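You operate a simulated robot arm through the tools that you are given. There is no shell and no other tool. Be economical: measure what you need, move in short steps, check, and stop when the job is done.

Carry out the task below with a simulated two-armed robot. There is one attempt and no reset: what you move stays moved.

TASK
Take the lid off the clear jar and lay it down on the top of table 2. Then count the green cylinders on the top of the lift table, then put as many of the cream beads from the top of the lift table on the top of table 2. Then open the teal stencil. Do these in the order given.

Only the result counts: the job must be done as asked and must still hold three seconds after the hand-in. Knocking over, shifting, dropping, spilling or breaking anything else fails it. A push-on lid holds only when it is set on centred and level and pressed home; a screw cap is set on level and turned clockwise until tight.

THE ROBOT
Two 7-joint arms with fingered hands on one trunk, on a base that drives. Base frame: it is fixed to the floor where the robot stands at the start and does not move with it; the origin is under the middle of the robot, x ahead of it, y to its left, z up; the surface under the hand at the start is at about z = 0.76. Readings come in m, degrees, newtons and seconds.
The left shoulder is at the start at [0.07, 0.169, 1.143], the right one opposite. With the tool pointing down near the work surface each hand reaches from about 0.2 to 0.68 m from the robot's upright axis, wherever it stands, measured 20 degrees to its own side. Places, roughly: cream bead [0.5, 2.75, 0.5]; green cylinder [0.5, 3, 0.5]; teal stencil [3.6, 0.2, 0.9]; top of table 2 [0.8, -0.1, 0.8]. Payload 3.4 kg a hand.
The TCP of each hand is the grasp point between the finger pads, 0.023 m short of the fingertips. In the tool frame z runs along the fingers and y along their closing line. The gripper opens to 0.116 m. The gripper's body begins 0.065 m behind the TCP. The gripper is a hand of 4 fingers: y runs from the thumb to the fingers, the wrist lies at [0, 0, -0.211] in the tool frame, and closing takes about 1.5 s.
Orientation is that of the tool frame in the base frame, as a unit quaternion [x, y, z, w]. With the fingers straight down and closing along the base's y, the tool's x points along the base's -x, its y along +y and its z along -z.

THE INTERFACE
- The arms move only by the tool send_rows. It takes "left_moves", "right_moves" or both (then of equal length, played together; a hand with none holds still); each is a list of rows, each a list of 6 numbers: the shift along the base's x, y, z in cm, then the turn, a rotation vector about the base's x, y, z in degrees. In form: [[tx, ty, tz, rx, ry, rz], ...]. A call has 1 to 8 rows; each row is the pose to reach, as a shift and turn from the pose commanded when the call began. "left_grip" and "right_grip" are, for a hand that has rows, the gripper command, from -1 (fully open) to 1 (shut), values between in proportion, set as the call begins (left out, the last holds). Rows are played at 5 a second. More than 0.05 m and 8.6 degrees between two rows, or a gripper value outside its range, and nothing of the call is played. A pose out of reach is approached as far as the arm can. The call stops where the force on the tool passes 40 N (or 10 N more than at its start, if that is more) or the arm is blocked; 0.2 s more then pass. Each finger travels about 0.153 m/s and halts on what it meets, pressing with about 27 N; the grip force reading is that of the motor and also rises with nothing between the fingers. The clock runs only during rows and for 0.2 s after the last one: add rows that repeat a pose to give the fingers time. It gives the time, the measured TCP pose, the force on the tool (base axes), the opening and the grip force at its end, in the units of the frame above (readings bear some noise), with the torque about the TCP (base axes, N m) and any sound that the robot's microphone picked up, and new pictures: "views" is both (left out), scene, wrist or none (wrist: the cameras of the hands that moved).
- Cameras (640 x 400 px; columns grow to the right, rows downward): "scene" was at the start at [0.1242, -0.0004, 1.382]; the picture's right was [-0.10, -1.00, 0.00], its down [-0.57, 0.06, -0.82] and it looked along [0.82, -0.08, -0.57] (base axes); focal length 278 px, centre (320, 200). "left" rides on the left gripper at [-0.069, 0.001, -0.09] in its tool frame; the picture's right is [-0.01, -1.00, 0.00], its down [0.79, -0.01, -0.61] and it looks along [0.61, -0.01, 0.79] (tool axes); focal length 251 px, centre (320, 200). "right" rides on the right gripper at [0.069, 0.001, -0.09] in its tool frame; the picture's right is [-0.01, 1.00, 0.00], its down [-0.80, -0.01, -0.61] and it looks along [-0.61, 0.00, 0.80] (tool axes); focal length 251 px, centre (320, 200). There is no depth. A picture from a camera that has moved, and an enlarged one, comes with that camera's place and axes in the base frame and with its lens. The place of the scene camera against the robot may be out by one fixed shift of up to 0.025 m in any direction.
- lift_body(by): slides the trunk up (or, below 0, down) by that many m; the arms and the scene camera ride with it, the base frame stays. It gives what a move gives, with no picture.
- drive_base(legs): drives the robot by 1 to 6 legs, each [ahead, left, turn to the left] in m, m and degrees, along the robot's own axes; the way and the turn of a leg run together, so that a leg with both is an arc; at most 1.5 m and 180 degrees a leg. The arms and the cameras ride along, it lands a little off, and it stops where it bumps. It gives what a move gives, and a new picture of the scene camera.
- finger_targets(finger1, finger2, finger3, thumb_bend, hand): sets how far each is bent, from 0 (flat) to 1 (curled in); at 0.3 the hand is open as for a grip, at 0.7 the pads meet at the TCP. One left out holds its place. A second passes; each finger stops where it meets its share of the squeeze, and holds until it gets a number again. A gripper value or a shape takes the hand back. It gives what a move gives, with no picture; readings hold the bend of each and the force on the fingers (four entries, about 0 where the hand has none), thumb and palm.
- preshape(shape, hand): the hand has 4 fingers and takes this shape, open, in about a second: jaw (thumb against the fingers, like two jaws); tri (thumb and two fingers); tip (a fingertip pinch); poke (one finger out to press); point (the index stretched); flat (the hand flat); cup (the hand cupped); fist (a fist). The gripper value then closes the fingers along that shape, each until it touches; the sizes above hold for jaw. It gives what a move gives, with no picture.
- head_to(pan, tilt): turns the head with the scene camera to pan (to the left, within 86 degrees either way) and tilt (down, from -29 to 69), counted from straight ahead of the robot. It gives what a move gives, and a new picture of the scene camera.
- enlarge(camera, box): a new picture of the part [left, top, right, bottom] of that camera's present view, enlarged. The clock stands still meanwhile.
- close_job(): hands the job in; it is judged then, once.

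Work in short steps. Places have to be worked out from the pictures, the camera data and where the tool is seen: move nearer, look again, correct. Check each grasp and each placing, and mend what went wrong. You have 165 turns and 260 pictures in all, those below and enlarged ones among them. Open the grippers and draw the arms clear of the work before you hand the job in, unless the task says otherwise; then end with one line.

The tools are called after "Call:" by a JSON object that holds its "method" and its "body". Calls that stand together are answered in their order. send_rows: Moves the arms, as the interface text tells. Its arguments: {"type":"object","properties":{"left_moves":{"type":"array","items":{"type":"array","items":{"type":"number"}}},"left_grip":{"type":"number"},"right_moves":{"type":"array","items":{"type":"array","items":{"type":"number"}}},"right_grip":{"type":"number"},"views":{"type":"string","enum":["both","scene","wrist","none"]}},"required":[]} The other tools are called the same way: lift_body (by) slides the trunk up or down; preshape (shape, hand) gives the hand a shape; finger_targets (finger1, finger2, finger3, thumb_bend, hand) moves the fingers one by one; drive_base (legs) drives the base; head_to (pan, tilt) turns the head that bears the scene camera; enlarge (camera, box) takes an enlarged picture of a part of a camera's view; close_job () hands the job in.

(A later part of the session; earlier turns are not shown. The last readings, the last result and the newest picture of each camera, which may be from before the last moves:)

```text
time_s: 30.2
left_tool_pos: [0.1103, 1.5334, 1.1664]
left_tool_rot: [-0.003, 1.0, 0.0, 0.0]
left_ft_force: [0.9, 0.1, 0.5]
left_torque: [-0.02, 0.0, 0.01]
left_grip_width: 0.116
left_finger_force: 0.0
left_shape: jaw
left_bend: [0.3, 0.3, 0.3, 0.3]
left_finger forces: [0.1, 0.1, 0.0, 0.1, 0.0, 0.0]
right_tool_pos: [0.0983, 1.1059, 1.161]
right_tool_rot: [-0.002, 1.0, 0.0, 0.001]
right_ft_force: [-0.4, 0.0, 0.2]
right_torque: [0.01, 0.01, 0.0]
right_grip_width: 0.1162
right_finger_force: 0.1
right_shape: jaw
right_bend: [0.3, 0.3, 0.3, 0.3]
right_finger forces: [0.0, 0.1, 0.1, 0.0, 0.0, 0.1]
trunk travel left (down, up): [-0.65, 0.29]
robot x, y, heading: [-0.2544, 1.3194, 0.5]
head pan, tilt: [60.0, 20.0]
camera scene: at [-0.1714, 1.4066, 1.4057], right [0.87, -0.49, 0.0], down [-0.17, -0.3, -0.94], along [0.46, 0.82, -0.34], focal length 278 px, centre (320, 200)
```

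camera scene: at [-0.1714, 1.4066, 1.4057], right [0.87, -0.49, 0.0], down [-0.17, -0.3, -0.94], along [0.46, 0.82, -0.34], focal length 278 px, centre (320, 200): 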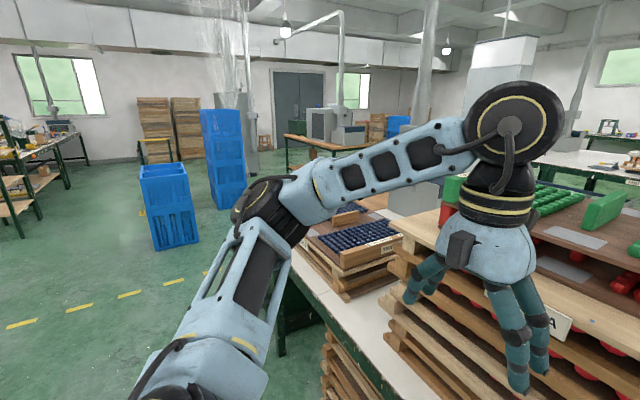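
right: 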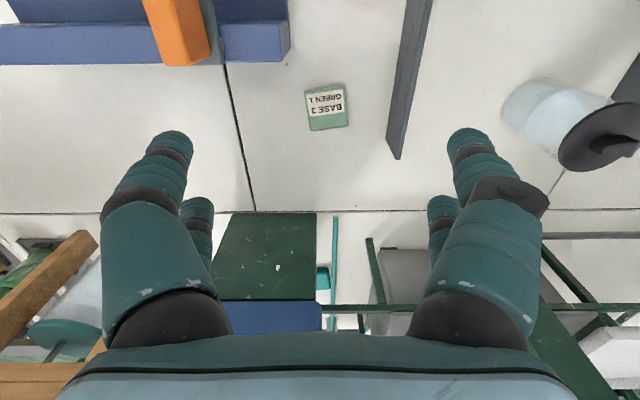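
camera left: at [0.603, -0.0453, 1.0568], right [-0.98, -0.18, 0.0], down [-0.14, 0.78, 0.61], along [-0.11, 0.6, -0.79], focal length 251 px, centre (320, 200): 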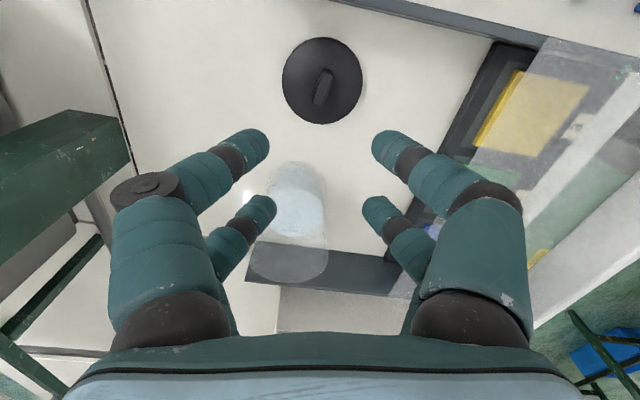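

Path ahead is clear: the blue crate is near y 4.4. I drive another 1.3 m left and then look at the lift table.

Call:
{"method": "drive_base", "body": {"legs": [[0, 1.3, 0]]}}

Call:
{"method": "head_to", "body": {"pan": 10, "tilt": 45}}

```text
time_s: 36.8
left_tool_pos: [0.098, 2.8468, 1.1663]
left_tool_rot: [-0.006, 1.0, 0.0, 0.0]
left_ft_force: [-0.1, -1.1, 0.4]
left_torque: [0.02, -0.03, -0.01]
left_grip_width: 0.1161
left_finger_force: 0.1
left_shape: jaw
left_bend: [0.3, 0.3, 0.3, 0.3]
left_finger forces: [0.0, 0.1, 0.1, 0.0, 0.0, 0.0]
right_tool_pos: [0.0892, 2.4194, 1.1614]
right_tool_rot: [-0.004, 1.0, 0.0, 0.002]
right_ft_force: [-0.2, 0.7, 0.2]
right_torque: [0.01, 0.0, -0.02]
right_grip_width: 0.1158
right_finger_force: 0.0
right_shape: jaw
right_bend: [0.3, 0.3, 0.3, 0.3]
right_finger forces: [0.0, 0.1, 0.1, 0.0, 0.0, 0.1]
trunk travel left (down, up): [-0.65, 0.29]
robot x, y, heading: [-0.2674, 2.6291, 0.5]
head pan, tilt: [60.0, 20.0]
camera scene: at [-0.1824, 2.7188, 1.4057], right [0.87, -0.49, 0.0], down [-0.17, -0.3, -0.94], along [0.46, 0.82, -0.34], focal length 278 px, centre (320, 200)
```

scene: 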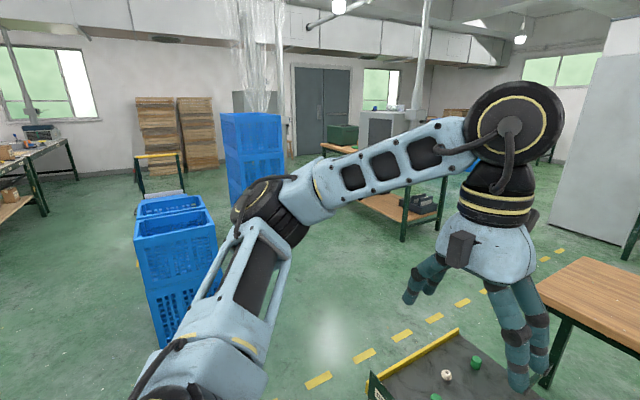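

```text
time_s: 38.0
left_tool_pos: [0.098, 2.8469, 1.1655]
left_tool_rot: [-0.006, 1.0, 0.0, 0.001]
left_ft_force: [0.1, 0.3, 0.2]
left_torque: [0.01, 0.01, -0.01]
left_grip_width: 0.1161
left_finger_force: 0.0
left_shape: jaw
left_bend: [0.3, 0.3, 0.3, 0.3]
left_finger forces: [0.0, 0.0, 0.1, 0.0, 0.1, 0.0]
right_tool_pos: [0.0882, 2.4188, 1.1615]
right_tool_rot: [-0.004, 1.0, 0.001, 0.001]
right_ft_force: [-0.2, -0.5, -0.1]
right_torque: [0.02, 0.0, -0.02]
right_grip_width: 0.1162
right_finger_force: 0.0
right_shape: jaw
right_bend: [0.3, 0.3, 0.3, 0.3]
right_finger forces: [0.0, 0.0, 0.0, 0.0, 0.1, 0.1]
trunk travel left (down, up): [-0.65, 0.29]
robot x, y, heading: [-0.2615, 2.6292, 0.7]
head pan, tilt: [10.0, 45.0]
camera scene: at [-0.1482, 2.6529, 1.367], right [0.18, -0.98, 0.0], down [-0.69, -0.13, -0.71], along [0.7, 0.13, -0.71], focal length 278 px, centre (320, 200)
```

scene: 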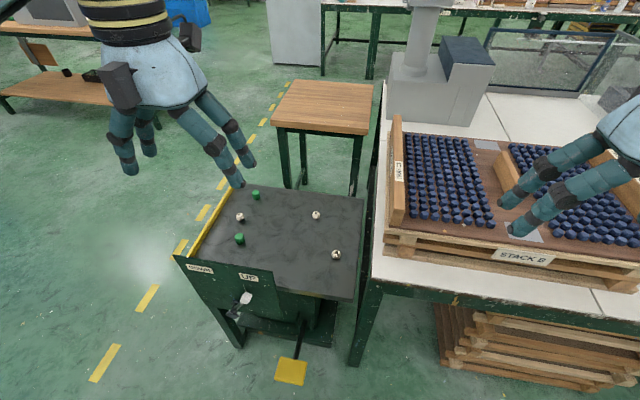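

The lift table is in view. I enlarge it to count.

Call:
{"method": "enlarge", "body": {"camera": "scene", "box": [170, 170, 400, 320]}}

Call:
{"method": "head_to", "body": {"pan": 30, "tilt": 45}}

```text
2.67 times, centred on (285, 245) of scene
camera zoom: at [-0.1482, 2.6529, 1.367], right [0.18, -0.98, 0.0], down [-0.69, -0.13, -0.71], along [0.7, 0.13, -0.71], focal length 741 px, centre (413, 80)
```

zoom: 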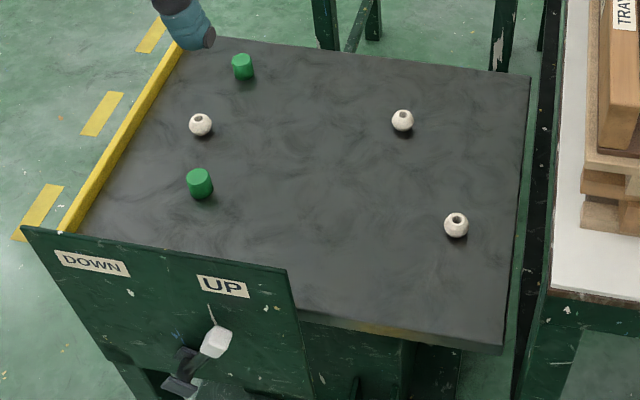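

```text
time_s: 38.8
left_tool_pos: [0.0983, 2.8461, 1.1661]
left_tool_rot: [-0.005, 1.0, 0.001, 0.001]
left_ft_force: [1.0, -0.4, 0.1]
left_torque: [0.02, 0.08, 0.0]
left_grip_width: 0.1161
left_finger_force: 0.1
left_shape: jaw
left_bend: [0.3, 0.3, 0.3, 0.3]
left_finger forces: [0.0, 0.1, 0.0, 0.0, 0.0, 0.0]
right_tool_pos: [0.0891, 2.4189, 1.1616]
right_tool_rot: [-0.005, 1.0, 0.0, 0.0]
right_ft_force: [-1.0, -0.3, 0.3]
right_torque: [0.0, -0.02, 0.01]
right_grip_width: 0.1159
right_finger_force: 0.0
right_shape: jaw
right_bend: [0.3, 0.3, 0.3, 0.3]
right_finger forces: [0.0, 0.0, 0.0, 0.0, 0.0, 0.0]
trunk travel left (down, up): [-0.65, 0.29]
robot x, y, heading: [-0.2682, 2.6304, 0.4]
head pan, tilt: [30.0, 45.0]
camera scene: at [-0.1581, 2.6791, 1.367], right [0.51, -0.86, 0.0], down [-0.61, -0.36, -0.71], along [0.61, 0.36, -0.71], focal length 278 px, centre (320, 200)
```

scene: 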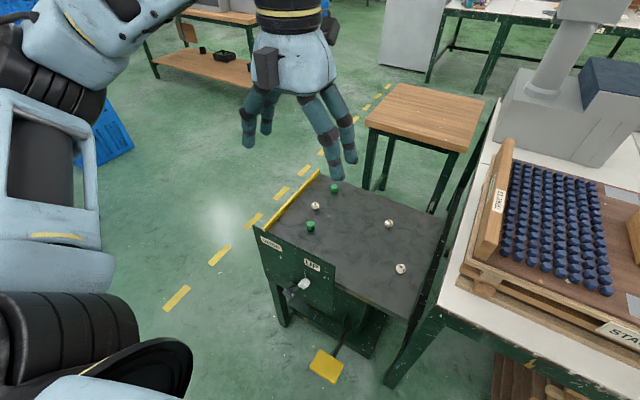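

I see two green cylinders and three cream beads, so two beads go to table 2. A foot pedal lies on the floor in front of the lift table, so I look steeply down to judge it against my base.

Call:
{"method": "head_to", "body": {"pan": 10, "tilt": 69}}

Call:
{"method": "head_to", "body": {"pan": -15, "tilt": 50}}

```text
time_s: 39.7
left_tool_pos: [0.0989, 2.8471, 1.1663]
left_tool_rot: [-0.006, 1.0, 0.0, 0.0]
left_ft_force: [0.9, 0.1, -0.2]
left_torque: [0.01, 0.0, 0.05]
left_grip_width: 0.1159
left_finger_force: 0.0
left_shape: jaw
left_bend: [0.3, 0.3, 0.3, 0.3]
left_finger forces: [0.0, 0.0, 0.0, 0.1, 0.1, 0.0]
right_tool_pos: [0.089, 2.4188, 1.1617]
right_tool_rot: [-0.004, 1.0, 0.0, 0.001]
right_ft_force: [-0.1, -0.7, 0.4]
right_torque: [0.03, -0.01, 0.01]
right_grip_width: 0.116
right_finger_force: 0.1
right_shape: jaw
right_bend: [0.3, 0.3, 0.3, 0.3]
right_finger forces: [0.1, 0.0, 0.0, 0.1, 0.1, 0.1]
trunk travel left (down, up): [-0.65, 0.29]
robot x, y, heading: [-0.2626, 2.6282, 0.5]
head pan, tilt: [10.0, 68.8]
camera scene: at [-0.1732, 2.6482, 1.3382], right [0.18, -0.98, 0.0], down [-0.92, -0.17, -0.36], along [0.36, 0.07, -0.93], focal length 278 px, centre (320, 200)
```

scene: 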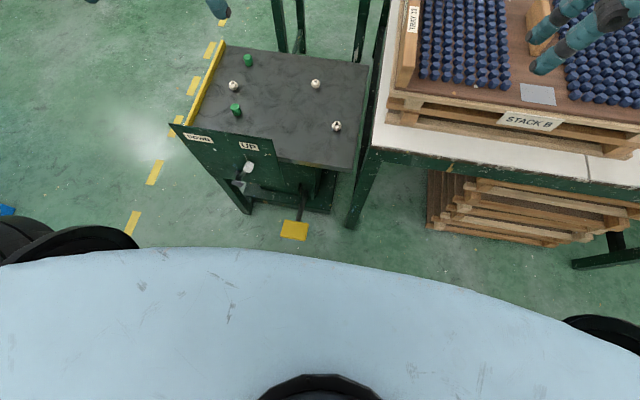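

```text
time_s: 40.6
left_tool_pos: [0.0978, 2.8476, 1.1666]
left_tool_rot: [-0.005, 1.0, 0.0, 0.0]
left_ft_force: [-0.3, -0.1, 0.4]
left_torque: [-0.02, -0.01, 0.01]
left_grip_width: 0.1159
left_finger_force: 0.0
left_shape: jaw
left_bend: [0.3, 0.3, 0.3, 0.3]
left_finger forces: [0.1, 0.1, 0.0, 0.1, 0.1, 0.1]
right_tool_pos: [0.0892, 2.4187, 1.1624]
right_tool_rot: [-0.005, 1.0, 0.0, 0.001]
right_ft_force: [-1.0, -0.1, 0.5]
right_torque: [0.0, -0.03, -0.03]
right_grip_width: 0.1157
right_finger_force: 0.1
right_shape: jaw
right_bend: [0.3, 0.3, 0.3, 0.3]
right_finger forces: [0.0, 0.1, 0.1, 0.0, 0.0, 0.1]
trunk travel left (down, up): [-0.65, 0.29]
robot x, y, heading: [-0.2668, 2.6323, 0.3]
head pan, tilt: [-15.0, 50.0]
camera scene: at [-0.1536, 2.6188, 1.36], right [-0.25, -0.97, 0.0], down [-0.74, 0.19, -0.64], along [0.62, -0.16, -0.77], focal length 278 px, centre (320, 200)
```

scene: 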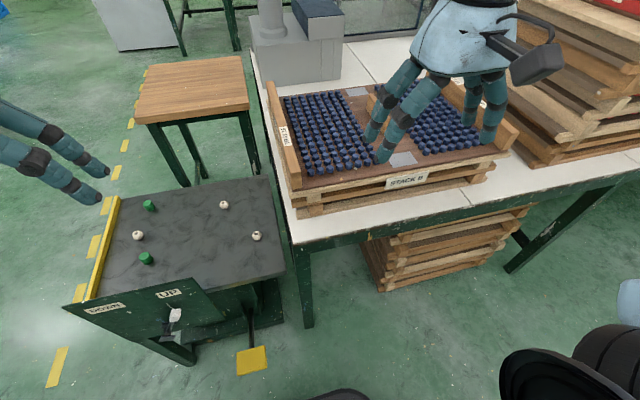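

The best plan is to tilt the left hand about 40° forward. That gives enough reach to stay clear of the pedal, and it suits the front strip of table 2. First I raise the right hand, form a fingertip pinch with the left, and tilt it.

Call:
{"method": "send_rows", "body": {"right_moves": [[0, 0, 4.5, 0, 0, 0], [0, -1, 9, 0, 0, 0], [0, -2, 13.5, 0, 0, 0], [0, -3, 18, 0, 0, 0], [0, -4, 22, 0, 0, 0], [0, -4, 26, 0, 0, 0]], "left_moves": [[0, 0, 0, 0, -8, 0], [2, 0, 0, 0, -16, 0], [4, 0, 0, 0, -24, 0], [6, 0, 0, 0, -32, 0], [8, 0, 0, 0, -40, 0], [8, 0, 0, 0, -40, 0]], "views": "none"}}

Call:
{"method": "preshape", "body": {"shape": "tip", "hand": "left"}}

Call:
{"method": "lift_body", "body": {"by": -0.33}}

Call:
{"method": "head_to", "body": {"pan": 10, "tilt": 40}}

Call:
{"method": "enlarge", "body": {"camera": "left", "box": [0, 0, 640, 400]}}

```text
time_s: 42.0
left_tool_pos: [0.1759, 2.8463, 1.1668]
left_tool_rot: [-0.004, 0.939, -0.001, 0.343]
left_ft_force: [-1.2, -0.7, -0.3]
left_torque: [0.02, 0.0, -0.01]
left_grip_width: 0.1162
left_finger_force: 0.2
left_shape: jaw
left_bend: [0.3, 0.3, 0.3, 0.3]
left_finger forces: [0.0, 0.1, 0.0, 0.0, 0.0, 0.0]
right_tool_pos: [0.1159, 2.3997, 1.331]
right_tool_rot: [-0.004, 1.0, 0.001, 0.002]
right_ft_force: [0.0, 0.0, 0.1]
right_torque: [0.01, -0.02, 0.01]
right_grip_width: 0.116
right_finger_force: 0.1
right_shape: jaw
right_bend: [0.3, 0.3, 0.3, 0.3]
right_finger forces: [0.1, 0.1, 0.0, 0.0, 0.1, 0.0]
right hand out of reach, approached as far as the arm can: row 4, 5, 6
trunk travel left (down, up): [-0.65, 0.29]
robot x, y, heading: [-0.2663, 2.6301, 0.7]
head pan, tilt: [-15.0, 50.0]
```

```text
time_s: 42.9
left_tool_pos: [0.1774, 2.8481, 1.168]
left_tool_rot: [-0.004, 0.94, -0.001, 0.342]
left_ft_force: [-0.8, -0.1, -0.7]
left_torque: [0.0, 0.03, 0.02]
left_grip_width: 0.116
left_finger_force: 0.0
left_shape: tip
left_bend: [0.3, 0.3, 0.3, 0.3]
left_finger forces: [0.0, 0.1, 0.0, 0.0, 0.0, 0.0]
right_tool_pos: [0.117, 2.3997, 1.33]
right_tool_rot: [-0.005, 1.0, 0.001, 0.002]
right_ft_force: [0.0, 0.1, -0.6]
right_torque: [0.01, 0.0, -0.03]
right_grip_width: 0.1161
right_finger_force: 0.0
right_shape: jaw
right_bend: [0.3, 0.3, 0.3, 0.3]
right_finger forces: [0.0, 0.0, 0.0, 0.0, 0.0, 0.0]
trunk travel left (down, up): [-0.65, 0.29]
robot x, y, heading: [-0.2656, 2.627, 0.6]
head pan, tilt: [-15.0, 50.0]
```

```text
time_s: 46.1
left_tool_pos: [0.1767, 2.8478, 0.8369]
left_tool_rot: [-0.004, 0.94, -0.003, 0.342]
left_ft_force: [-0.3, -0.1, 1.0]
left_torque: [0.0, -0.01, -0.03]
left_grip_width: 0.1159
left_finger_force: 0.1
left_shape: tip
left_bend: [0.3, 0.3, 0.3, 0.3]
left_finger forces: [0.0, 0.0, 0.0, 0.0, 0.0, 0.1]
right_tool_pos: [0.1173, 2.3995, 1.0008]
right_tool_rot: [-0.004, 1.0, 0.001, 0.001]
right_ft_force: [0.3, 0.3, -0.1]
right_torque: [-0.01, 0.0, -0.01]
right_grip_width: 0.116
right_finger_force: 0.1
right_shape: jaw
right_bend: [0.3, 0.3, 0.3, 0.3]
right_finger forces: [0.0, 0.0, 0.0, 0.1, 0.1, 0.0]
trunk travel left (down, up): [-0.32, 0.62]
robot x, y, heading: [-0.2633, 2.6323, 0.7]
head pan, tilt: [-15.0, 50.0]
```

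```text
time_s: 47.0
left_tool_pos: [0.1753, 2.8476, 0.8377]
left_tool_rot: [-0.005, 0.94, -0.002, 0.342]
left_ft_force: [-0.3, 0.0, 0.2]
left_torque: [0.01, 0.0, 0.03]
left_grip_width: 0.1159
left_finger_force: 0.1
left_shape: tip
left_bend: [0.3, 0.3, 0.3, 0.3]
left_finger forces: [0.0, 0.0, 0.0, 0.0, 0.0, 0.0]
right_tool_pos: [0.1171, 2.4003, 1.0005]
right_tool_rot: [-0.005, 1.0, 0.001, 0.002]
right_ft_force: [0.0, 0.3, 0.6]
right_torque: [-0.01, -0.03, -0.03]
right_grip_width: 0.1158
right_finger_force: 0.2
right_shape: jaw
right_bend: [0.3, 0.3, 0.3, 0.3]
right_finger forces: [0.0, 0.0, 0.1, 0.0, 0.0, 0.0]
trunk travel left (down, up): [-0.32, 0.62]
robot x, y, heading: [-0.2643, 2.6329, 0.7]
head pan, tilt: [10.0, 40.0]
camera scene: at [-0.1446, 2.6534, 1.0442], right [0.18, -0.98, 0.0], down [-0.63, -0.12, -0.77], along [0.75, 0.14, -0.64], focal length 278 px, centre (320, 200)
```

scene: 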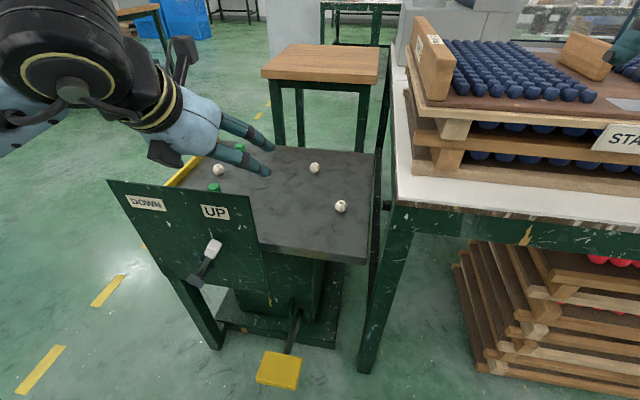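

```text
1.00 times, centred on (320, 200) of left (not enlarged: the box is as wide or as high as the picture)
camera zoom: at [0.171, 2.8492, 0.9509], right [0.01, -1.0, 0.01], down [-1.0, -0.01, -0.05], along [0.05, -0.01, -1.0], focal length 251 px, centre (320, 200)
```

zoom: 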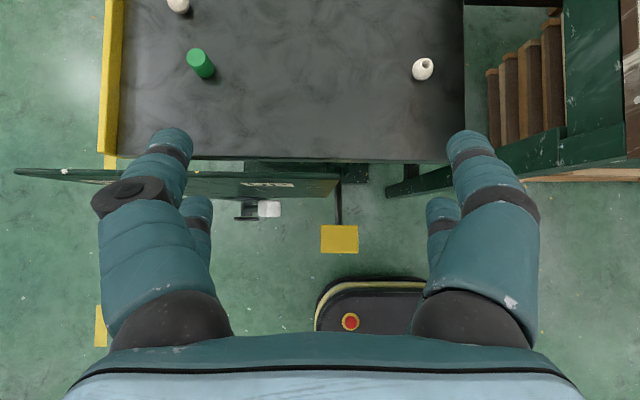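

From the wrist view, bead 1 is near [0.40, 2.685, 0.564] and the pedal is just ahead of the base front, so I don't drive. I swing the left hand over in front of bead 1 and descend to a pre-grasp.

Call:
{"method": "send_rows", "body": {"left_moves": [[3, -3.2, 0, 0, 0, 0], [6, -6.4, 0, 0, 0, 0], [9, -9.6, 0, 0, 0, 0], [13, -13, 0, 0, 0, 0], [16.5, -16.3, -1, 0, 0, 0], [16.5, -16.3, -5, 0, 0, 0], [16.5, -16.3, -10, 0, 0, 0], [16.5, -16.3, -14, 0, 0, 0]], "left_grip": -0.2, "views": "both"}}

```text
refused: row 4 steps farther than a row can; nothing moved
```

Row 4 was slightly too long, so I adjust.

Call:
{"method": "send_rows", "body": {"left_moves": [[3.3, -3.2, 0, 0, 0, 0], [6.6, -6.5, 0, 0, 0, 0], [9.9, -9.8, 0, 0, 0, 0], [13.2, -13.1, 0, 0, 0, 0], [16.5, -16.3, -1, 0, 0, 0], [16.5, -16.3, -5, 0, 0, 0], [16.5, -16.3, -9.9, 0, 0, 0], [16.5, -16.3, -14, 0, 0, 0]], "left_grip": -0.2, "views": "both"}}

```text
time_s: 48.8
left_tool_pos: [0.3404, 2.6783, 0.6935]
left_tool_rot: [-0.006, 0.94, -0.001, 0.342]
left_ft_force: [-0.2, -0.6, 0.8]
left_torque: [0.02, -0.03, -0.01]
left_grip_width: 0.0704
left_finger_force: 0.0
left_shape: tip
left_bend: [0.71, 0.71, 0.71, 0.72]
left_finger forces: [0.1, 0.1, 0.0, 0.0, 0.0, 0.0]
right_tool_pos: [0.1173, 2.3997, 1.0008]
right_tool_rot: [-0.005, 1.0, 0.0, 0.001]
right_ft_force: [-0.1, -0.3, 1.1]
right_torque: [0.0, -0.01, 0.02]
right_grip_width: 0.1159
right_finger_force: 0.1
right_shape: jaw
right_bend: [0.3, 0.3, 0.3, 0.3]
right_finger forces: [0.0, 0.1, 0.0, 0.0, 0.1, 0.0]
trunk travel left (down, up): [-0.32, 0.62]
robot x, y, heading: [-0.2664, 2.6289, 0.5]
head pan, tilt: [10.0, 40.0]
camera scene: at [-0.1443, 2.6536, 1.0442], right [0.18, -0.98, 0.0], down [-0.63, -0.12, -0.77], along [0.75, 0.14, -0.64], focal length 278 px, centre (320, 200)
camera left: at [0.3352, 2.6812, 0.8074], right [0.01, -1.0, 0.01], down [-1.0, -0.01, -0.05], along [0.05, -0.01, -1.0], focal length 251 px, centre (320, 200)
```

scene: 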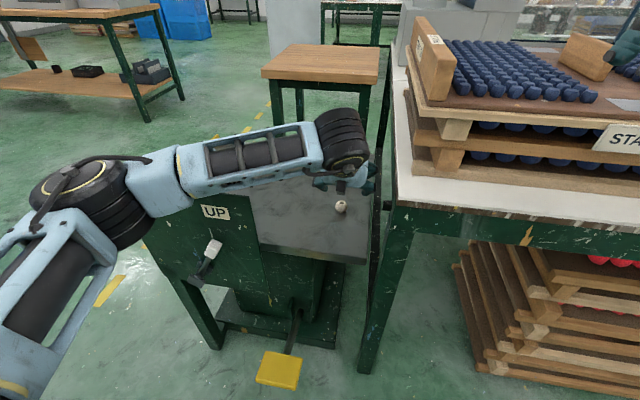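
left: 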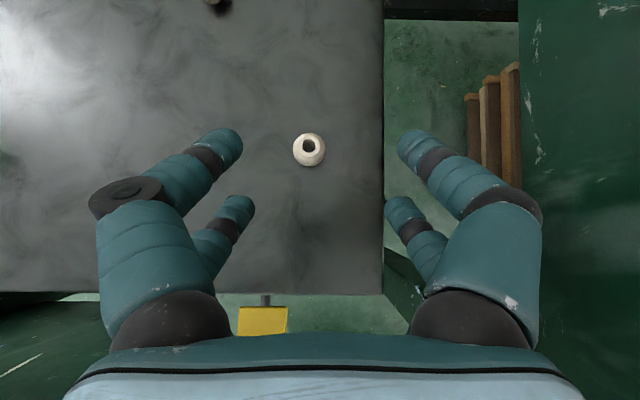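

Triangulated again, bead 1 is at about [0.395, 2.69, 0.575]. I move closer along the tool axis and check once more.

Call:
{"method": "send_rows", "body": {"left_moves": [[1, 1.1, -3, 0, 0, 0], [2.2, 1.1, -6, 0, 0, 0], [2.5, 1.1, -7, 0, 0, 0]], "left_grip": -0.2, "views": "both"}}

Call:
{"method": "enlarge", "body": {"camera": "scene", "box": [290, 150, 410, 260]}}

```text
time_s: 49.6
left_tool_pos: [0.3679, 2.6935, 0.6268]
left_tool_rot: [-0.004, 0.94, -0.002, 0.342]
left_ft_force: [-0.9, -0.9, -0.3]
left_torque: [-0.01, 0.02, 0.01]
left_grip_width: 0.0697
left_finger_force: 0.0
left_shape: tip
left_bend: [0.71, 0.71, 0.71, 0.72]
left_finger forces: [0.0, 0.1, 0.0, 0.0, 0.0, 0.0]
right_tool_pos: [0.1168, 2.4006, 1.0002]
right_tool_rot: [-0.004, 1.0, 0.002, 0.002]
right_ft_force: [-0.4, -0.2, 0.0]
right_torque: [0.03, 0.04, -0.05]
right_grip_width: 0.1159
right_finger_force: 0.0
right_shape: jaw
right_bend: [0.3, 0.3, 0.3, 0.3]
right_finger forces: [0.0, 0.0, 0.0, 0.1, 0.1, 0.1]
trunk travel left (down, up): [-0.32, 0.62]
robot x, y, heading: [-0.2655, 2.626, 0.6]
head pan, tilt: [10.0, 40.0]
camera scene: at [-0.1446, 2.6535, 1.0443], right [0.18, -0.98, 0.0], down [-0.63, -0.12, -0.77], along [0.75, 0.14, -0.64], focal length 278 px, centre (320, 200)
camera left: at [0.3614, 2.6963, 0.7401], right [0.01, -1.0, 0.01], down [-1.0, -0.01, -0.05], along [0.05, -0.01, -1.0], focal length 251 px, centre (320, 200)
```

scene: 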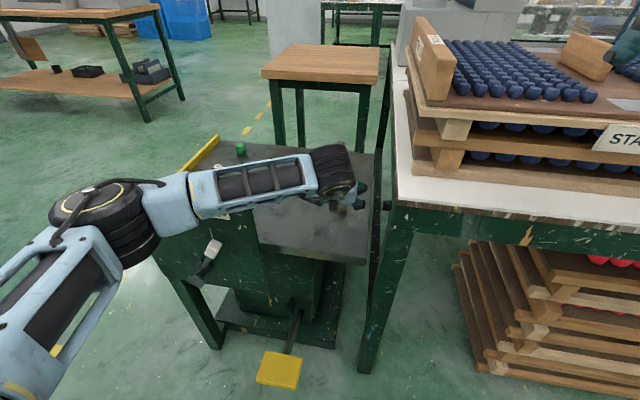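
left: 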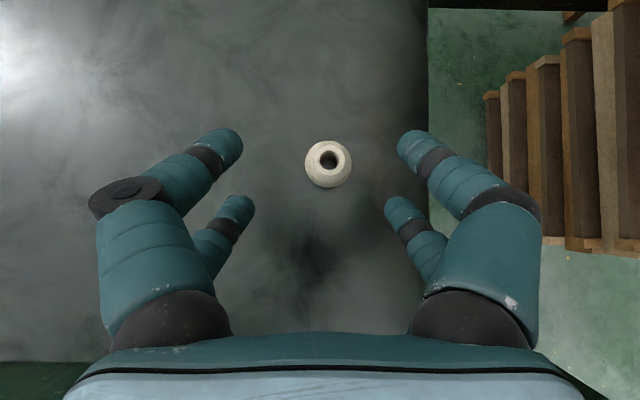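

```text
3.64 times, centred on (350, 205) of scene
camera zoom: at [-0.1446, 2.6535, 1.0443], right [0.18, -0.98, 0.0], down [-0.63, -0.12, -0.77], along [0.75, 0.14, -0.64], focal length 1010 px, centre (211, 182)
```

zoom: 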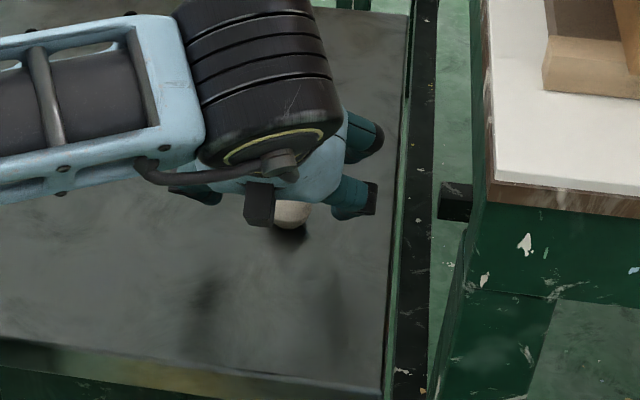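

Bead 1 confirmed at [0.393, 2.689, 0.577]. I move in the last 4 cm, then close.

Call:
{"method": "send_rows", "body": {"left_moves": [[0.8, -0.45, -1.5, 0, 0, 0], [1.4, -0.45, -2.8, 0, 0, 0], [1.8, -0.45, -3.5, 0, 0, 0], [1.9, -0.45, -3.9, 0, 0, 0], [1.9, -0.45, -3.9, 0, 0, 0]], "views": "wrist"}}

```text
time_s: 50.8
left_tool_pos: [0.3855, 2.6915, 0.5922]
left_tool_rot: [-0.004, 0.939, -0.002, 0.345]
left_ft_force: [4.3, -0.6, 17.1]
left_torque: [0.66, -0.1, -0.21]
left_grip_width: 0.0697
left_finger_force: 0.1
left_shape: tip
left_bend: [0.71, 0.72, 0.71, 0.72]
left_finger forces: [0.0, 15.9, 1.8, 0.1, 0.1, 0.0]
right_tool_pos: [0.1143, 2.3993, 1.0012]
right_tool_rot: [-0.004, 1.0, 0.0, 0.002]
right_ft_force: [-0.3, -0.9, -0.2]
right_torque: [0.0, 0.02, 0.0]
right_grip_width: 0.1159
right_finger_force: 0.1
right_shape: jaw
right_bend: [0.3, 0.3, 0.3, 0.3]
right_finger forces: [0.1, 0.1, 0.0, 0.0, 0.1, 0.0]
trunk travel left (down, up): [-0.32, 0.62]
robot x, y, heading: [-0.2655, 2.6302, 0.6]
head pan, tilt: [10.0, 40.0]
camera left: at [0.3785, 2.6924, 0.7059], right [0.01, -1.0, 0.01], down [-1.0, -0.01, -0.05], along [0.05, -0.01, -1.0], focal length 251 px, centre (320, 200)
```

left: 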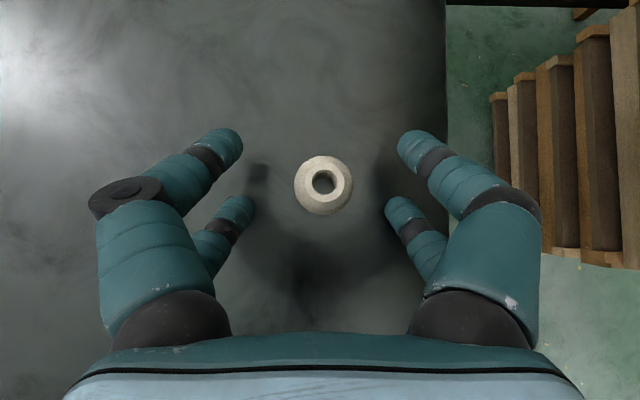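

One lower finger presses the table at about 17 N. I rise 4 mm to unload it, then close on the bead.

Call:
{"method": "send_rows", "body": {"left_moves": [[0, -0.1, 0.3, 0, 0, 0], [0, -0.1, 0.4, 0, 0, 0]], "views": "none"}}

Call:
{"method": "send_rows", "body": {"left_moves": [[0, 0, 0, 0, 0, 0], [0, 0, 0, 0, 0, 0], [0, 0, 0, 0, 0, 0], [0, 0, 0, 0, 0, 0], [0, 0, 0, 0, 0, 0], [0, 0, 0, 0, 0, 0]], "left_grip": 1, "views": "wrist"}}

```text
time_s: 51.4
left_tool_pos: [0.3871, 2.6896, 0.5937]
left_tool_rot: [-0.005, 0.94, -0.002, 0.342]
left_ft_force: [3.1, -0.9, 8.3]
left_torque: [0.38, -0.05, -0.09]
left_grip_width: 0.0696
left_finger_force: 0.1
left_shape: tip
left_bend: [0.71, 0.71, 0.71, 0.72]
left_finger forces: [0.1, 8.0, 0.5, 0.0, 0.0, 0.0]
right_tool_pos: [0.117, 2.3995, 1.0014]
right_tool_rot: [-0.004, 1.0, 0.001, 0.002]
right_ft_force: [0.8, 0.6, 0.0]
right_torque: [-0.04, -0.01, 0.03]
right_grip_width: 0.116
right_finger_force: 0.0
right_shape: jaw
right_bend: [0.3, 0.3, 0.3, 0.3]
right_finger forces: [0.0, 0.0, 0.0, 0.1, 0.0, 0.0]
trunk travel left (down, up): [-0.32, 0.62]
robot x, y, heading: [-0.265, 2.6245, 0.7]
head pan, tilt: [10.0, 40.0]
```

```text
time_s: 52.8
left_tool_pos: [0.3858, 2.69, 0.5926]
left_tool_rot: [-0.003, 0.939, -0.003, 0.343]
left_ft_force: [0.0, 0.2, -0.8]
left_torque: [-0.03, 0.0, -0.01]
left_grip_width: 0.0001
left_finger_force: 27.6
left_shape: tip
left_bend: [0.59, 0.79, 0.79, 0.59]
left_finger forces: [0.1, 12.1, 12.2, 0.0, 0.0, 0.1]
right_tool_pos: [0.1165, 2.3996, 1.0]
right_tool_rot: [-0.005, 1.0, 0.0, 0.002]
right_ft_force: [-0.3, 0.0, 0.2]
right_torque: [-0.03, 0.02, 0.01]
right_grip_width: 0.1157
right_finger_force: 0.0
right_shape: jaw
right_bend: [0.3, 0.3, 0.3, 0.3]
right_finger forces: [0.1, 0.0, 0.1, 0.1, 0.1, 0.1]
trunk travel left (down, up): [-0.32, 0.62]
robot x, y, heading: [-0.2618, 2.6329, 0.8]
head pan, tilt: [10.0, 40.0]
camera left: at [0.3797, 2.6919, 0.7057], right [0.01, -1.0, 0.01], down [-1.0, -0.01, -0.05], along [0.05, -0.01, -1.0], focal length 251 px, centre (320, 200)
```

left: 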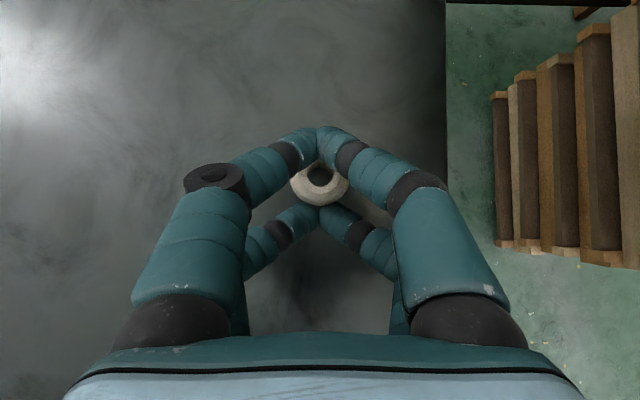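

The upper pair (finger1, thumb) and lower pair (finger2, finger3) straddle the bead instead of pinching it. I open, rise, go back to jaw shape and shift the hand so the lower pair meets the bead.

Call:
{"method": "send_rows", "body": {"left_moves": [[0, 0, 0, 0, 0, 0], [0, 0, 0, 0, 0, 0], [0, 0, 0, 0, 0, 0], [0, 0, 1, 0, 0, 0], [0, 0, 4, 0, 0, 0]], "left_grip": -0.2, "views": "wrist"}}

Call:
{"method": "preshape", "body": {"shape": "jaw", "hand": "left"}}

Call:
{"method": "send_rows", "body": {"left_moves": [[0, 0, 0, 0, 0, 0], [0, 0, 0, 0, 0, 0], [0, 0, 0, 0, 0, 0], [0, 0, 0, 0, 0, 0]], "left_grip": 0.2, "views": "wrist"}}

```text
time_s: 54.0
left_tool_pos: [0.384, 2.6904, 0.6344]
left_tool_rot: [-0.004, 0.94, -0.001, 0.342]
left_ft_force: [-0.4, -0.4, -0.7]
left_torque: [-0.03, -0.01, -0.03]
left_grip_width: 0.0691
left_finger_force: 0.0
left_shape: tip
left_bend: [0.71, 0.71, 0.71, 0.72]
left_finger forces: [0.1, 0.0, 0.1, 0.0, 0.0, 0.0]
right_tool_pos: [0.1177, 2.4003, 1.0007]
right_tool_rot: [-0.004, 1.0, 0.0, 0.002]
right_ft_force: [-0.4, 0.4, -0.1]
right_torque: [0.0, 0.02, 0.03]
right_grip_width: 0.116
right_finger_force: 0.0
right_shape: jaw
right_bend: [0.3, 0.3, 0.3, 0.3]
right_finger forces: [0.0, 0.1, 0.0, 0.0, 0.0, 0.0]
trunk travel left (down, up): [-0.32, 0.62]
robot x, y, heading: [-0.2649, 2.63, 0.7]
head pan, tilt: [10.0, 40.0]
camera left: at [0.3782, 2.6922, 0.7477], right [0.01, -1.0, 0.01], down [-1.0, -0.02, -0.05], along [0.05, -0.01, -1.0], focal length 251 px, centre (320, 200)
```

left: 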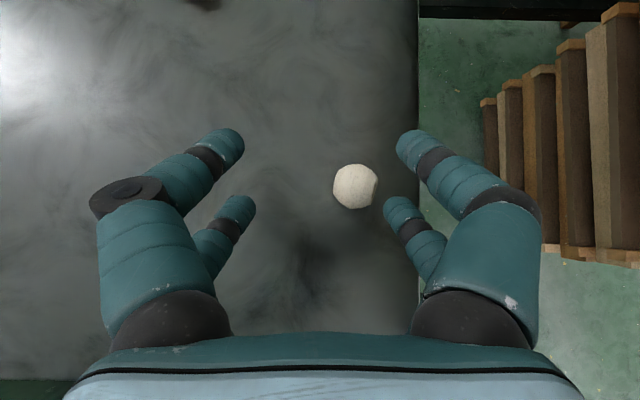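

```text
time_s: 54.9
left_tool_pos: [0.3841, 2.6899, 0.6343]
left_tool_rot: [-0.004, 0.94, -0.002, 0.342]
left_ft_force: [-1.0, 0.3, -0.4]
left_torque: [0.01, -0.02, 0.0]
left_grip_width: 0.1158
left_finger_force: 0.0
left_shape: jaw
left_bend: [0.3, 0.3, 0.3, 0.3]
left_finger forces: [0.1, 0.1, 0.0, 0.0, 0.0, 0.0]
right_tool_pos: [0.1175, 2.3987, 1.0003]
right_tool_rot: [-0.004, 1.0, 0.001, 0.001]
right_ft_force: [0.4, -0.3, 0.2]
right_torque: [-0.04, -0.01, 0.0]
right_grip_width: 0.116
right_finger_force: 0.1
right_shape: jaw
right_bend: [0.3, 0.3, 0.3, 0.3]
right_finger forces: [0.1, 0.0, 0.0, 0.0, 0.0, 0.0]
trunk travel left (down, up): [-0.32, 0.62]
robot x, y, heading: [-0.2674, 2.629, 0.7]
head pan, tilt: [10.0, 40.0]
```

```text
time_s: 55.9
left_tool_pos: [0.3853, 2.69, 0.634]
left_tool_rot: [-0.004, 0.94, -0.002, 0.342]
left_ft_force: [-0.3, 0.2, 0.4]
left_torque: [-0.03, -0.03, 0.0]
left_grip_width: 0.0467
left_finger_force: 0.1
left_shape: jaw
left_bend: [0.73, 0.73, 0.73, 0.77]
left_finger forces: [0.0, 0.0, 0.1, 0.0, 0.1, 0.0]
right_tool_pos: [0.1177, 2.3997, 1.0006]
right_tool_rot: [-0.005, 1.0, 0.001, 0.002]
right_ft_force: [0.4, 0.3, -0.2]
right_torque: [-0.01, -0.01, -0.04]
right_grip_width: 0.1162
right_finger_force: 0.1
right_shape: jaw
right_bend: [0.3, 0.3, 0.3, 0.3]
right_finger forces: [0.0, 0.0, 0.1, 0.0, 0.1, 0.0]
trunk travel left (down, up): [-0.32, 0.62]
robot x, y, heading: [-0.2645, 2.6286, 0.5]
head pan, tilt: [10.0, 40.0]
camera left: at [0.3784, 2.6921, 0.7475], right [0.01, -1.0, 0.01], down [-1.0, -0.01, -0.05], along [0.05, -0.01, -1.0], focal length 251 px, centre (320, 200)
```

left: 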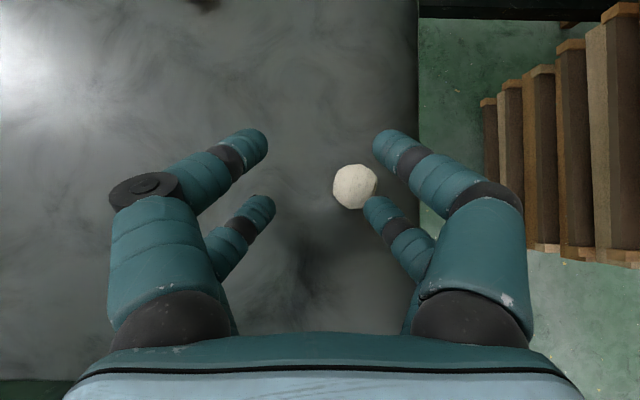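

The bead rolled about 2 cm onto its side, to about [0.397, 2.667], and is at rest well inside the table edge. I recentre with the lower finger pair on it and come down gently.

Call:
{"method": "send_rows", "body": {"left_moves": [[1, -1.2, 0, 0, 0, 0], [1.8, -2.3, -0.5, 0, 0, 0], [1.8, -2.3, -2, 0, 0, 0]], "left_grip": 0, "views": "wrist"}}

Call:
{"method": "enlarge", "body": {"camera": "scene", "box": [290, 150, 410, 260]}}

```text
time_s: 56.7
left_tool_pos: [0.4035, 2.6683, 0.6133]
left_tool_rot: [-0.005, 0.94, -0.003, 0.341]
left_ft_force: [0.1, -1.0, -0.6]
left_torque: [-0.02, 0.02, 0.06]
left_grip_width: 0.0576
left_finger_force: 0.0
left_shape: jaw
left_bend: [0.72, 0.72, 0.72, 0.75]
left_finger forces: [0.0, 0.0, 0.1, 0.0, 0.0, 0.0]
right_tool_pos: [0.1166, 2.3994, 1.0012]
right_tool_rot: [-0.005, 1.0, 0.001, 0.002]
right_ft_force: [-0.8, 0.5, -0.5]
right_torque: [0.0, 0.0, 0.01]
right_grip_width: 0.1158
right_finger_force: 0.1
right_shape: jaw
right_bend: [0.3, 0.3, 0.3, 0.3]
right_finger forces: [0.1, 0.1, 0.1, 0.0, 0.1, 0.0]
trunk travel left (down, up): [-0.32, 0.62]
robot x, y, heading: [-0.2637, 2.6287, 0.7]
head pan, tilt: [10.0, 40.0]
camera left: at [0.3968, 2.6694, 0.7269], right [0.01, -1.0, 0.01], down [-1.0, -0.01, -0.05], along [0.05, -0.01, -1.0], focal length 251 px, centre (320, 200)
```

left: 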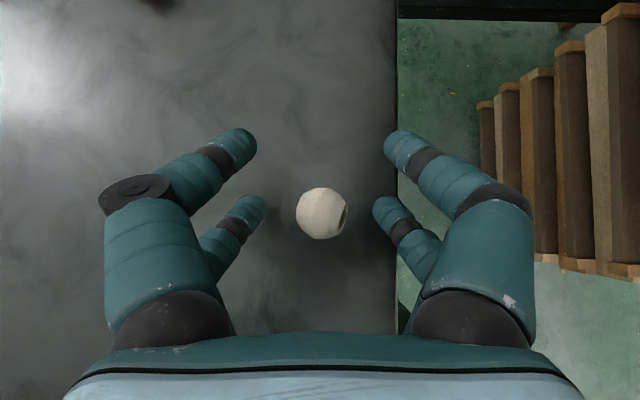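

```text
3.64 times, centred on (350, 205) of scene
camera zoom: at [-0.1445, 2.6536, 1.0442], right [0.18, -0.98, 0.0], down [-0.63, -0.12, -0.77], along [0.75, 0.14, -0.64], focal length 1010 px, centre (211, 182)
```

zoom: 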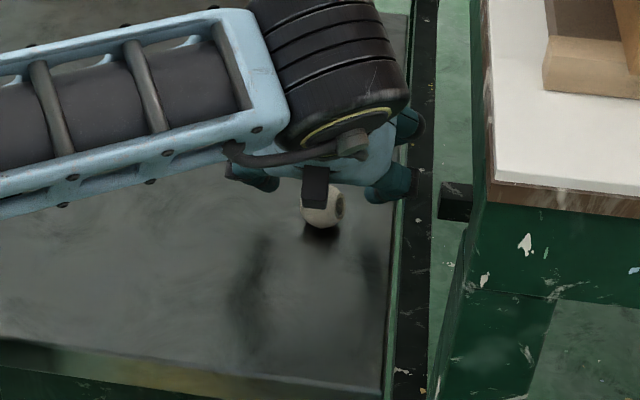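

The bead now sits in the plane of the lower finger pair, centred. I lower 1.5 cm and close.

Call:
{"method": "send_rows", "body": {"left_moves": [[0, 0, -0.8, 0, 0, 0], [0, 0, -1.4, 0, 0, 0], [0, 0, -1.6, 0, 0, 0]], "views": "none"}}

Call:
{"method": "send_rows", "body": {"left_moves": [[0, 0, 0, 0, 0, 0], [0, 0, 0, 0, 0, 0], [0, 0, 0, 0, 0, 0], [0, 0, 0, 0, 0, 0], [0, 0, 0, 0, 0, 0]], "left_grip": 1, "views": "wrist"}}

```text
time_s: 57.5
left_tool_pos: [0.4035, 2.6669, 0.5971]
left_tool_rot: [-0.005, 0.94, -0.001, 0.342]
left_ft_force: [-0.6, -0.9, 0.6]
left_torque: [0.0, 0.02, 0.01]
left_grip_width: 0.0577
left_finger_force: 0.1
left_shape: jaw
left_bend: [0.72, 0.72, 0.72, 0.75]
left_finger forces: [0.0, 0.0, 0.1, 0.0, 0.0, 0.0]
right_tool_pos: [0.1171, 2.3993, 0.9995]
right_tool_rot: [-0.004, 1.0, 0.0, 0.002]
right_ft_force: [0.0, -0.3, 0.2]
right_torque: [0.02, -0.01, -0.02]
right_grip_width: 0.116
right_finger_force: 0.2
right_shape: jaw
right_bend: [0.3, 0.3, 0.3, 0.3]
right_finger forces: [0.1, 0.1, 0.0, 0.1, 0.1, 0.0]
trunk travel left (down, up): [-0.32, 0.62]
robot x, y, heading: [-0.2635, 2.6287, 0.6]
head pan, tilt: [10.0, 40.0]
```

```text
time_s: 58.7
left_tool_pos: [0.4033, 2.668, 0.5973]
left_tool_rot: [-0.003, 0.94, -0.003, 0.341]
left_ft_force: [0.8, 0.1, -0.9]
left_torque: [0.01, -0.03, 0.0]
left_grip_width: 0.0
left_finger_force: 26.8
left_shape: jaw
left_bend: [0.62, 0.74, 0.72, 0.62]
left_finger forces: [0.1, 23.3, 21.6, 0.0, 0.1, 0.0]
right_tool_pos: [0.1175, 2.4, 0.9993]
right_tool_rot: [-0.004, 1.0, 0.001, 0.002]
right_ft_force: [0.3, 0.1, -0.9]
right_torque: [0.03, 0.03, 0.0]
right_grip_width: 0.1157
right_finger_force: 0.1
right_shape: jaw
right_bend: [0.3, 0.3, 0.3, 0.3]
right_finger forces: [0.0, 0.1, 0.0, 0.0, 0.1, 0.1]
trunk travel left (down, up): [-0.32, 0.62]
robot x, y, heading: [-0.2656, 2.6261, 0.9]
head pan, tilt: [10.0, 40.0]
camera left: at [0.3967, 2.6692, 0.7108], right [0.01, -1.0, 0.01], down [-1.0, -0.01, -0.05], along [0.05, -0.01, -1.0], focal length 251 px, centre (320, 200)
```

left: 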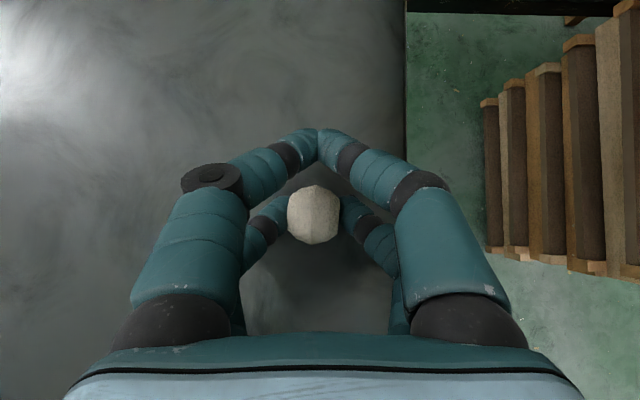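

Fingers 2 and 3 grip the bead with about 22 N. I lift to z 0.86 and look.

Call:
{"method": "send_rows", "body": {"left_moves": [[0, 0.5, 2, 0, 0, 0], [0, 1, 5, 0, 0, 0], [-1, 1.5, 9, 0, 0, 0], [-2, 1.5, 13.5, 0, 0, 0], [-3, 1.5, 18, 0, 0, 0], [-4, 1.5, 22.5, 0, 0, 0], [-5, 1.5, 26, 0, 0, 0]], "views": "both"}}

```text
time_s: 60.3
left_tool_pos: [0.3545, 2.6792, 0.8591]
left_tool_rot: [-0.003, 0.94, -0.002, 0.342]
left_ft_force: [0.0, -0.2, -0.1]
left_torque: [-0.02, 0.01, 0.04]
left_grip_width: 0.0
left_finger_force: 26.7
left_shape: jaw
left_bend: [0.62, 0.74, 0.73, 0.62]
left_finger forces: [0.0, 36.6, 47.5, 0.0, 0.1, 0.0]
right_tool_pos: [0.1178, 2.3992, 1.0002]
right_tool_rot: [-0.005, 1.0, 0.001, 0.002]
right_ft_force: [0.4, 0.2, -0.3]
right_torque: [0.02, -0.01, -0.01]
right_grip_width: 0.1158
right_finger_force: 0.0
right_shape: jaw
right_bend: [0.3, 0.3, 0.3, 0.3]
right_finger forces: [0.0, 0.0, 0.0, 0.1, 0.0, 0.1]
trunk travel left (down, up): [-0.32, 0.62]
robot x, y, heading: [-0.263, 2.6303, 0.5]
head pan, tilt: [10.0, 40.0]
camera scene: at [-0.145, 2.6534, 1.0443], right [0.18, -0.98, 0.0], down [-0.63, -0.12, -0.77], along [0.75, 0.14, -0.64], focal length 278 px, centre (320, 200)
camera left: at [0.3477, 2.6817, 0.971], right [0.01, -1.0, 0.01], down [-1.0, -0.01, -0.05], along [0.05, -0.01, -1.0], focal length 251 px, centre (320, 200)
```

scene: 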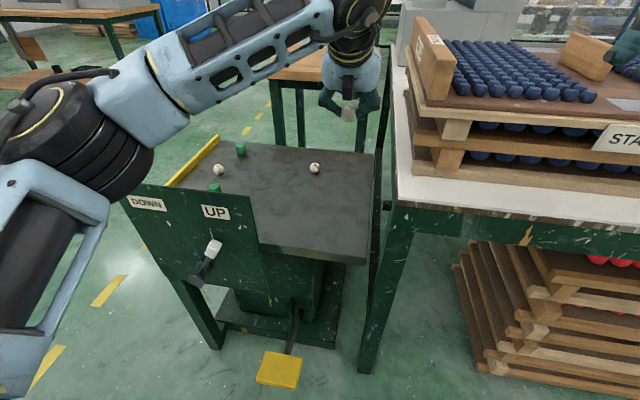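
left: 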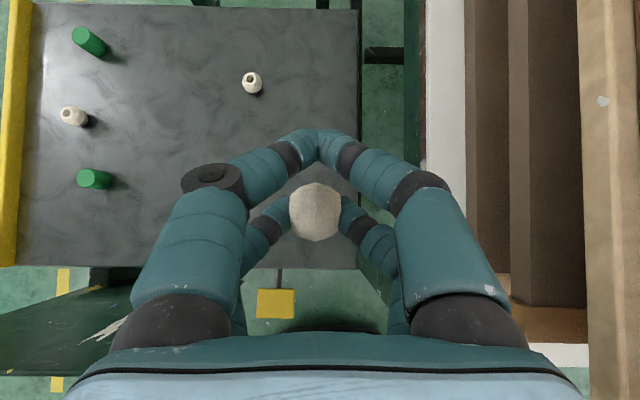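

The bead is firmly held, and the overview confirms exactly two green cylinders. The front strip here is too narrow for a rolling bead, so I'll carry it to the walled, open part of table 2 near the jar. I retract first, then raise the trunk and drive.

Call:
{"method": "send_rows", "body": {"left_moves": [[-4, 1, 2, 0, 0, 0], [-8, 2, 4, 0, 0, 0], [-12, 3, 6, 0, 0, 0], [-16, 4, 8, 0, 0, 0], [-20, 5, 9, 0, 0, 0], [-24, 6, 9, 0, 0, 0]], "views": "none"}}

Call:
{"method": "lift_body", "body": {"by": 0.33}}

Call:
{"method": "drive_base", "body": {"legs": [[0, -1.3, 0], [0, -1.3, 0]]}}

```text
time_s: 61.7
left_tool_pos: [0.1113, 2.74, 0.9484]
left_tool_rot: [-0.005, 0.94, -0.002, 0.342]
left_ft_force: [-0.5, -0.4, 0.8]
left_torque: [-0.03, 0.0, 0.01]
left_grip_width: 0.0003
left_finger_force: 26.6
left_shape: jaw
left_bend: [0.62, 0.74, 0.73, 0.62]
left_finger forces: [0.0, 38.0, 42.4, 0.0, 0.0, 0.1]
right_tool_pos: [0.1172, 2.4002, 1.0011]
right_tool_rot: [-0.004, 1.0, 0.0, 0.003]
right_ft_force: [-0.2, 0.4, -0.3]
right_torque: [-0.02, -0.02, -0.01]
right_grip_width: 0.116
right_finger_force: 0.0
right_shape: jaw
right_bend: [0.3, 0.3, 0.3, 0.3]
right_finger forces: [0.0, 0.0, 0.0, 0.0, 0.0, 0.1]
trunk travel left (down, up): [-0.32, 0.62]
robot x, y, heading: [-0.2653, 2.6281, 0.5]
head pan, tilt: [10.0, 40.0]
```

```text
time_s: 65.0
left_tool_pos: [0.1133, 2.7387, 1.2777]
left_tool_rot: [-0.004, 0.939, -0.001, 0.343]
left_ft_force: [-0.1, 0.2, -0.5]
left_torque: [0.02, 0.01, 0.02]
left_grip_width: 0.0
left_finger_force: 26.8
left_shape: jaw
left_bend: [0.62, 0.74, 0.73, 0.62]
left_finger forces: [0.0, 38.0, 42.5, 0.0, 0.0, 0.0]
right_tool_pos: [0.1178, 2.3991, 1.3297]
right_tool_rot: [-0.005, 1.0, 0.001, 0.002]
right_ft_force: [0.4, -0.2, -0.2]
right_torque: [0.0, 0.03, 0.0]
right_grip_width: 0.1159
right_finger_force: 0.1
right_shape: jaw
right_bend: [0.3, 0.3, 0.3, 0.3]
right_finger forces: [0.0, 0.1, 0.0, 0.0, 0.1, 0.1]
trunk travel left (down, up): [-0.65, 0.29]
robot x, y, heading: [-0.2622, 2.6319, 0.5]
head pan, tilt: [10.0, 40.0]
```

```text
time_s: 77.7
left_tool_pos: [0.1072, 0.1207, 1.2785]
left_tool_rot: [-0.004, 0.939, -0.002, 0.343]
left_ft_force: [-0.5, -0.4, -0.1]
left_torque: [-0.01, -0.02, -0.03]
left_grip_width: 0.0
left_finger_force: 27.3
left_shape: jaw
left_bend: [0.62, 0.74, 0.73, 0.62]
left_finger forces: [0.0, 37.9, 42.6, 0.1, 0.1, 0.0]
right_tool_pos: [0.11, -0.2193, 1.3299]
right_tool_rot: [-0.003, 1.0, 0.0, 0.001]
right_ft_force: [-0.8, -0.3, 0.1]
right_torque: [0.02, 0.0, -0.02]
right_grip_width: 0.116
right_finger_force: 0.0
right_shape: jaw
right_bend: [0.3, 0.3, 0.3, 0.3]
right_finger forces: [0.0, 0.0, 0.0, 0.0, 0.0, 0.0]
trunk travel left (down, up): [-0.65, 0.29]
robot x, y, heading: [-0.2711, 0.0108, 0.1]
head pan, tilt: [10.0, 40.0]
camera scene: at [-0.1507, 0.0354, 1.3742], right [0.18, -0.98, 0.0], down [-0.63, -0.12, -0.77], along [0.75, 0.14, -0.64], focal length 278 px, centre (320, 200)
```

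scene: 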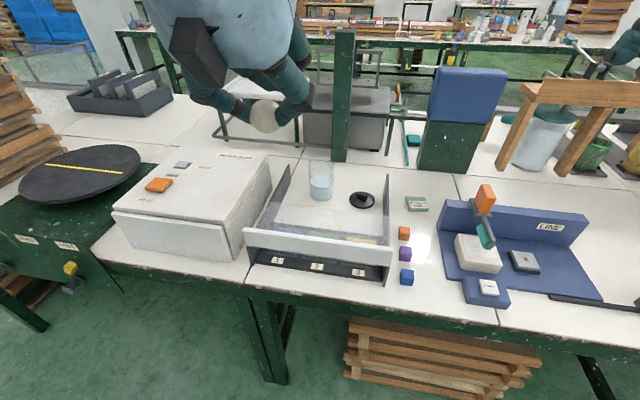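

Table 2 and the jar area are in view. I drive ahead to x≈0 as at the start.

Call:
{"method": "drive_base", "body": {"legs": [[0.26, 0, 0]]}}

```text
time_s: 79.6
left_tool_pos: [0.3639, 0.1193, 1.2782]
left_tool_rot: [0.0, 0.94, -0.003, 0.342]
left_ft_force: [0.5, 0.5, -0.7]
left_torque: [-0.02, 0.01, -0.01]
left_grip_width: 0.0
left_finger_force: 26.5
left_shape: jaw
left_bend: [0.62, 0.74, 0.73, 0.62]
left_finger forces: [0.1, 38.0, 42.6, 0.0, 0.0, 0.0]
right_tool_pos: [0.365, -0.2202, 1.3304]
right_tool_rot: [0.0, 1.0, 0.001, 0.002]
right_ft_force: [-0.8, -0.9, -0.1]
right_torque: [0.0, 0.02, -0.01]
right_grip_width: 0.116
right_finger_force: 0.1
right_shape: jaw
right_bend: [0.3, 0.3, 0.3, 0.3]
right_finger forces: [0.0, 0.1, 0.0, 0.0, 0.0, 0.1]
trunk travel left (down, up): [-0.65, 0.29]
robot x, y, heading: [-0.0123, 0.0101, 0.3]
head pan, tilt: [10.0, 40.0]
camera scene: at [0.1053, 0.0354, 1.3744], right [0.17, -0.98, 0.0], down [-0.63, -0.11, -0.77], along [0.75, 0.13, -0.64], focal length 278 px, centre (320, 200)
```

scene: 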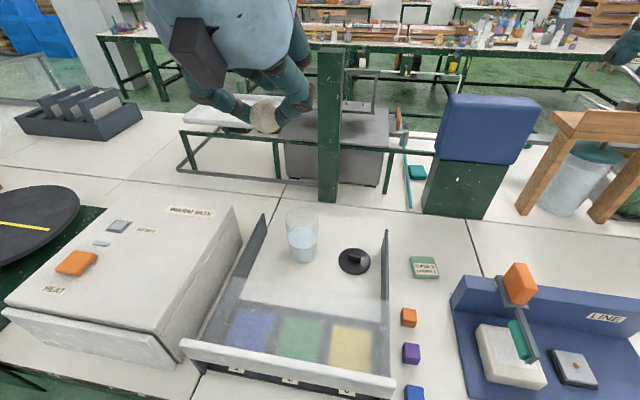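

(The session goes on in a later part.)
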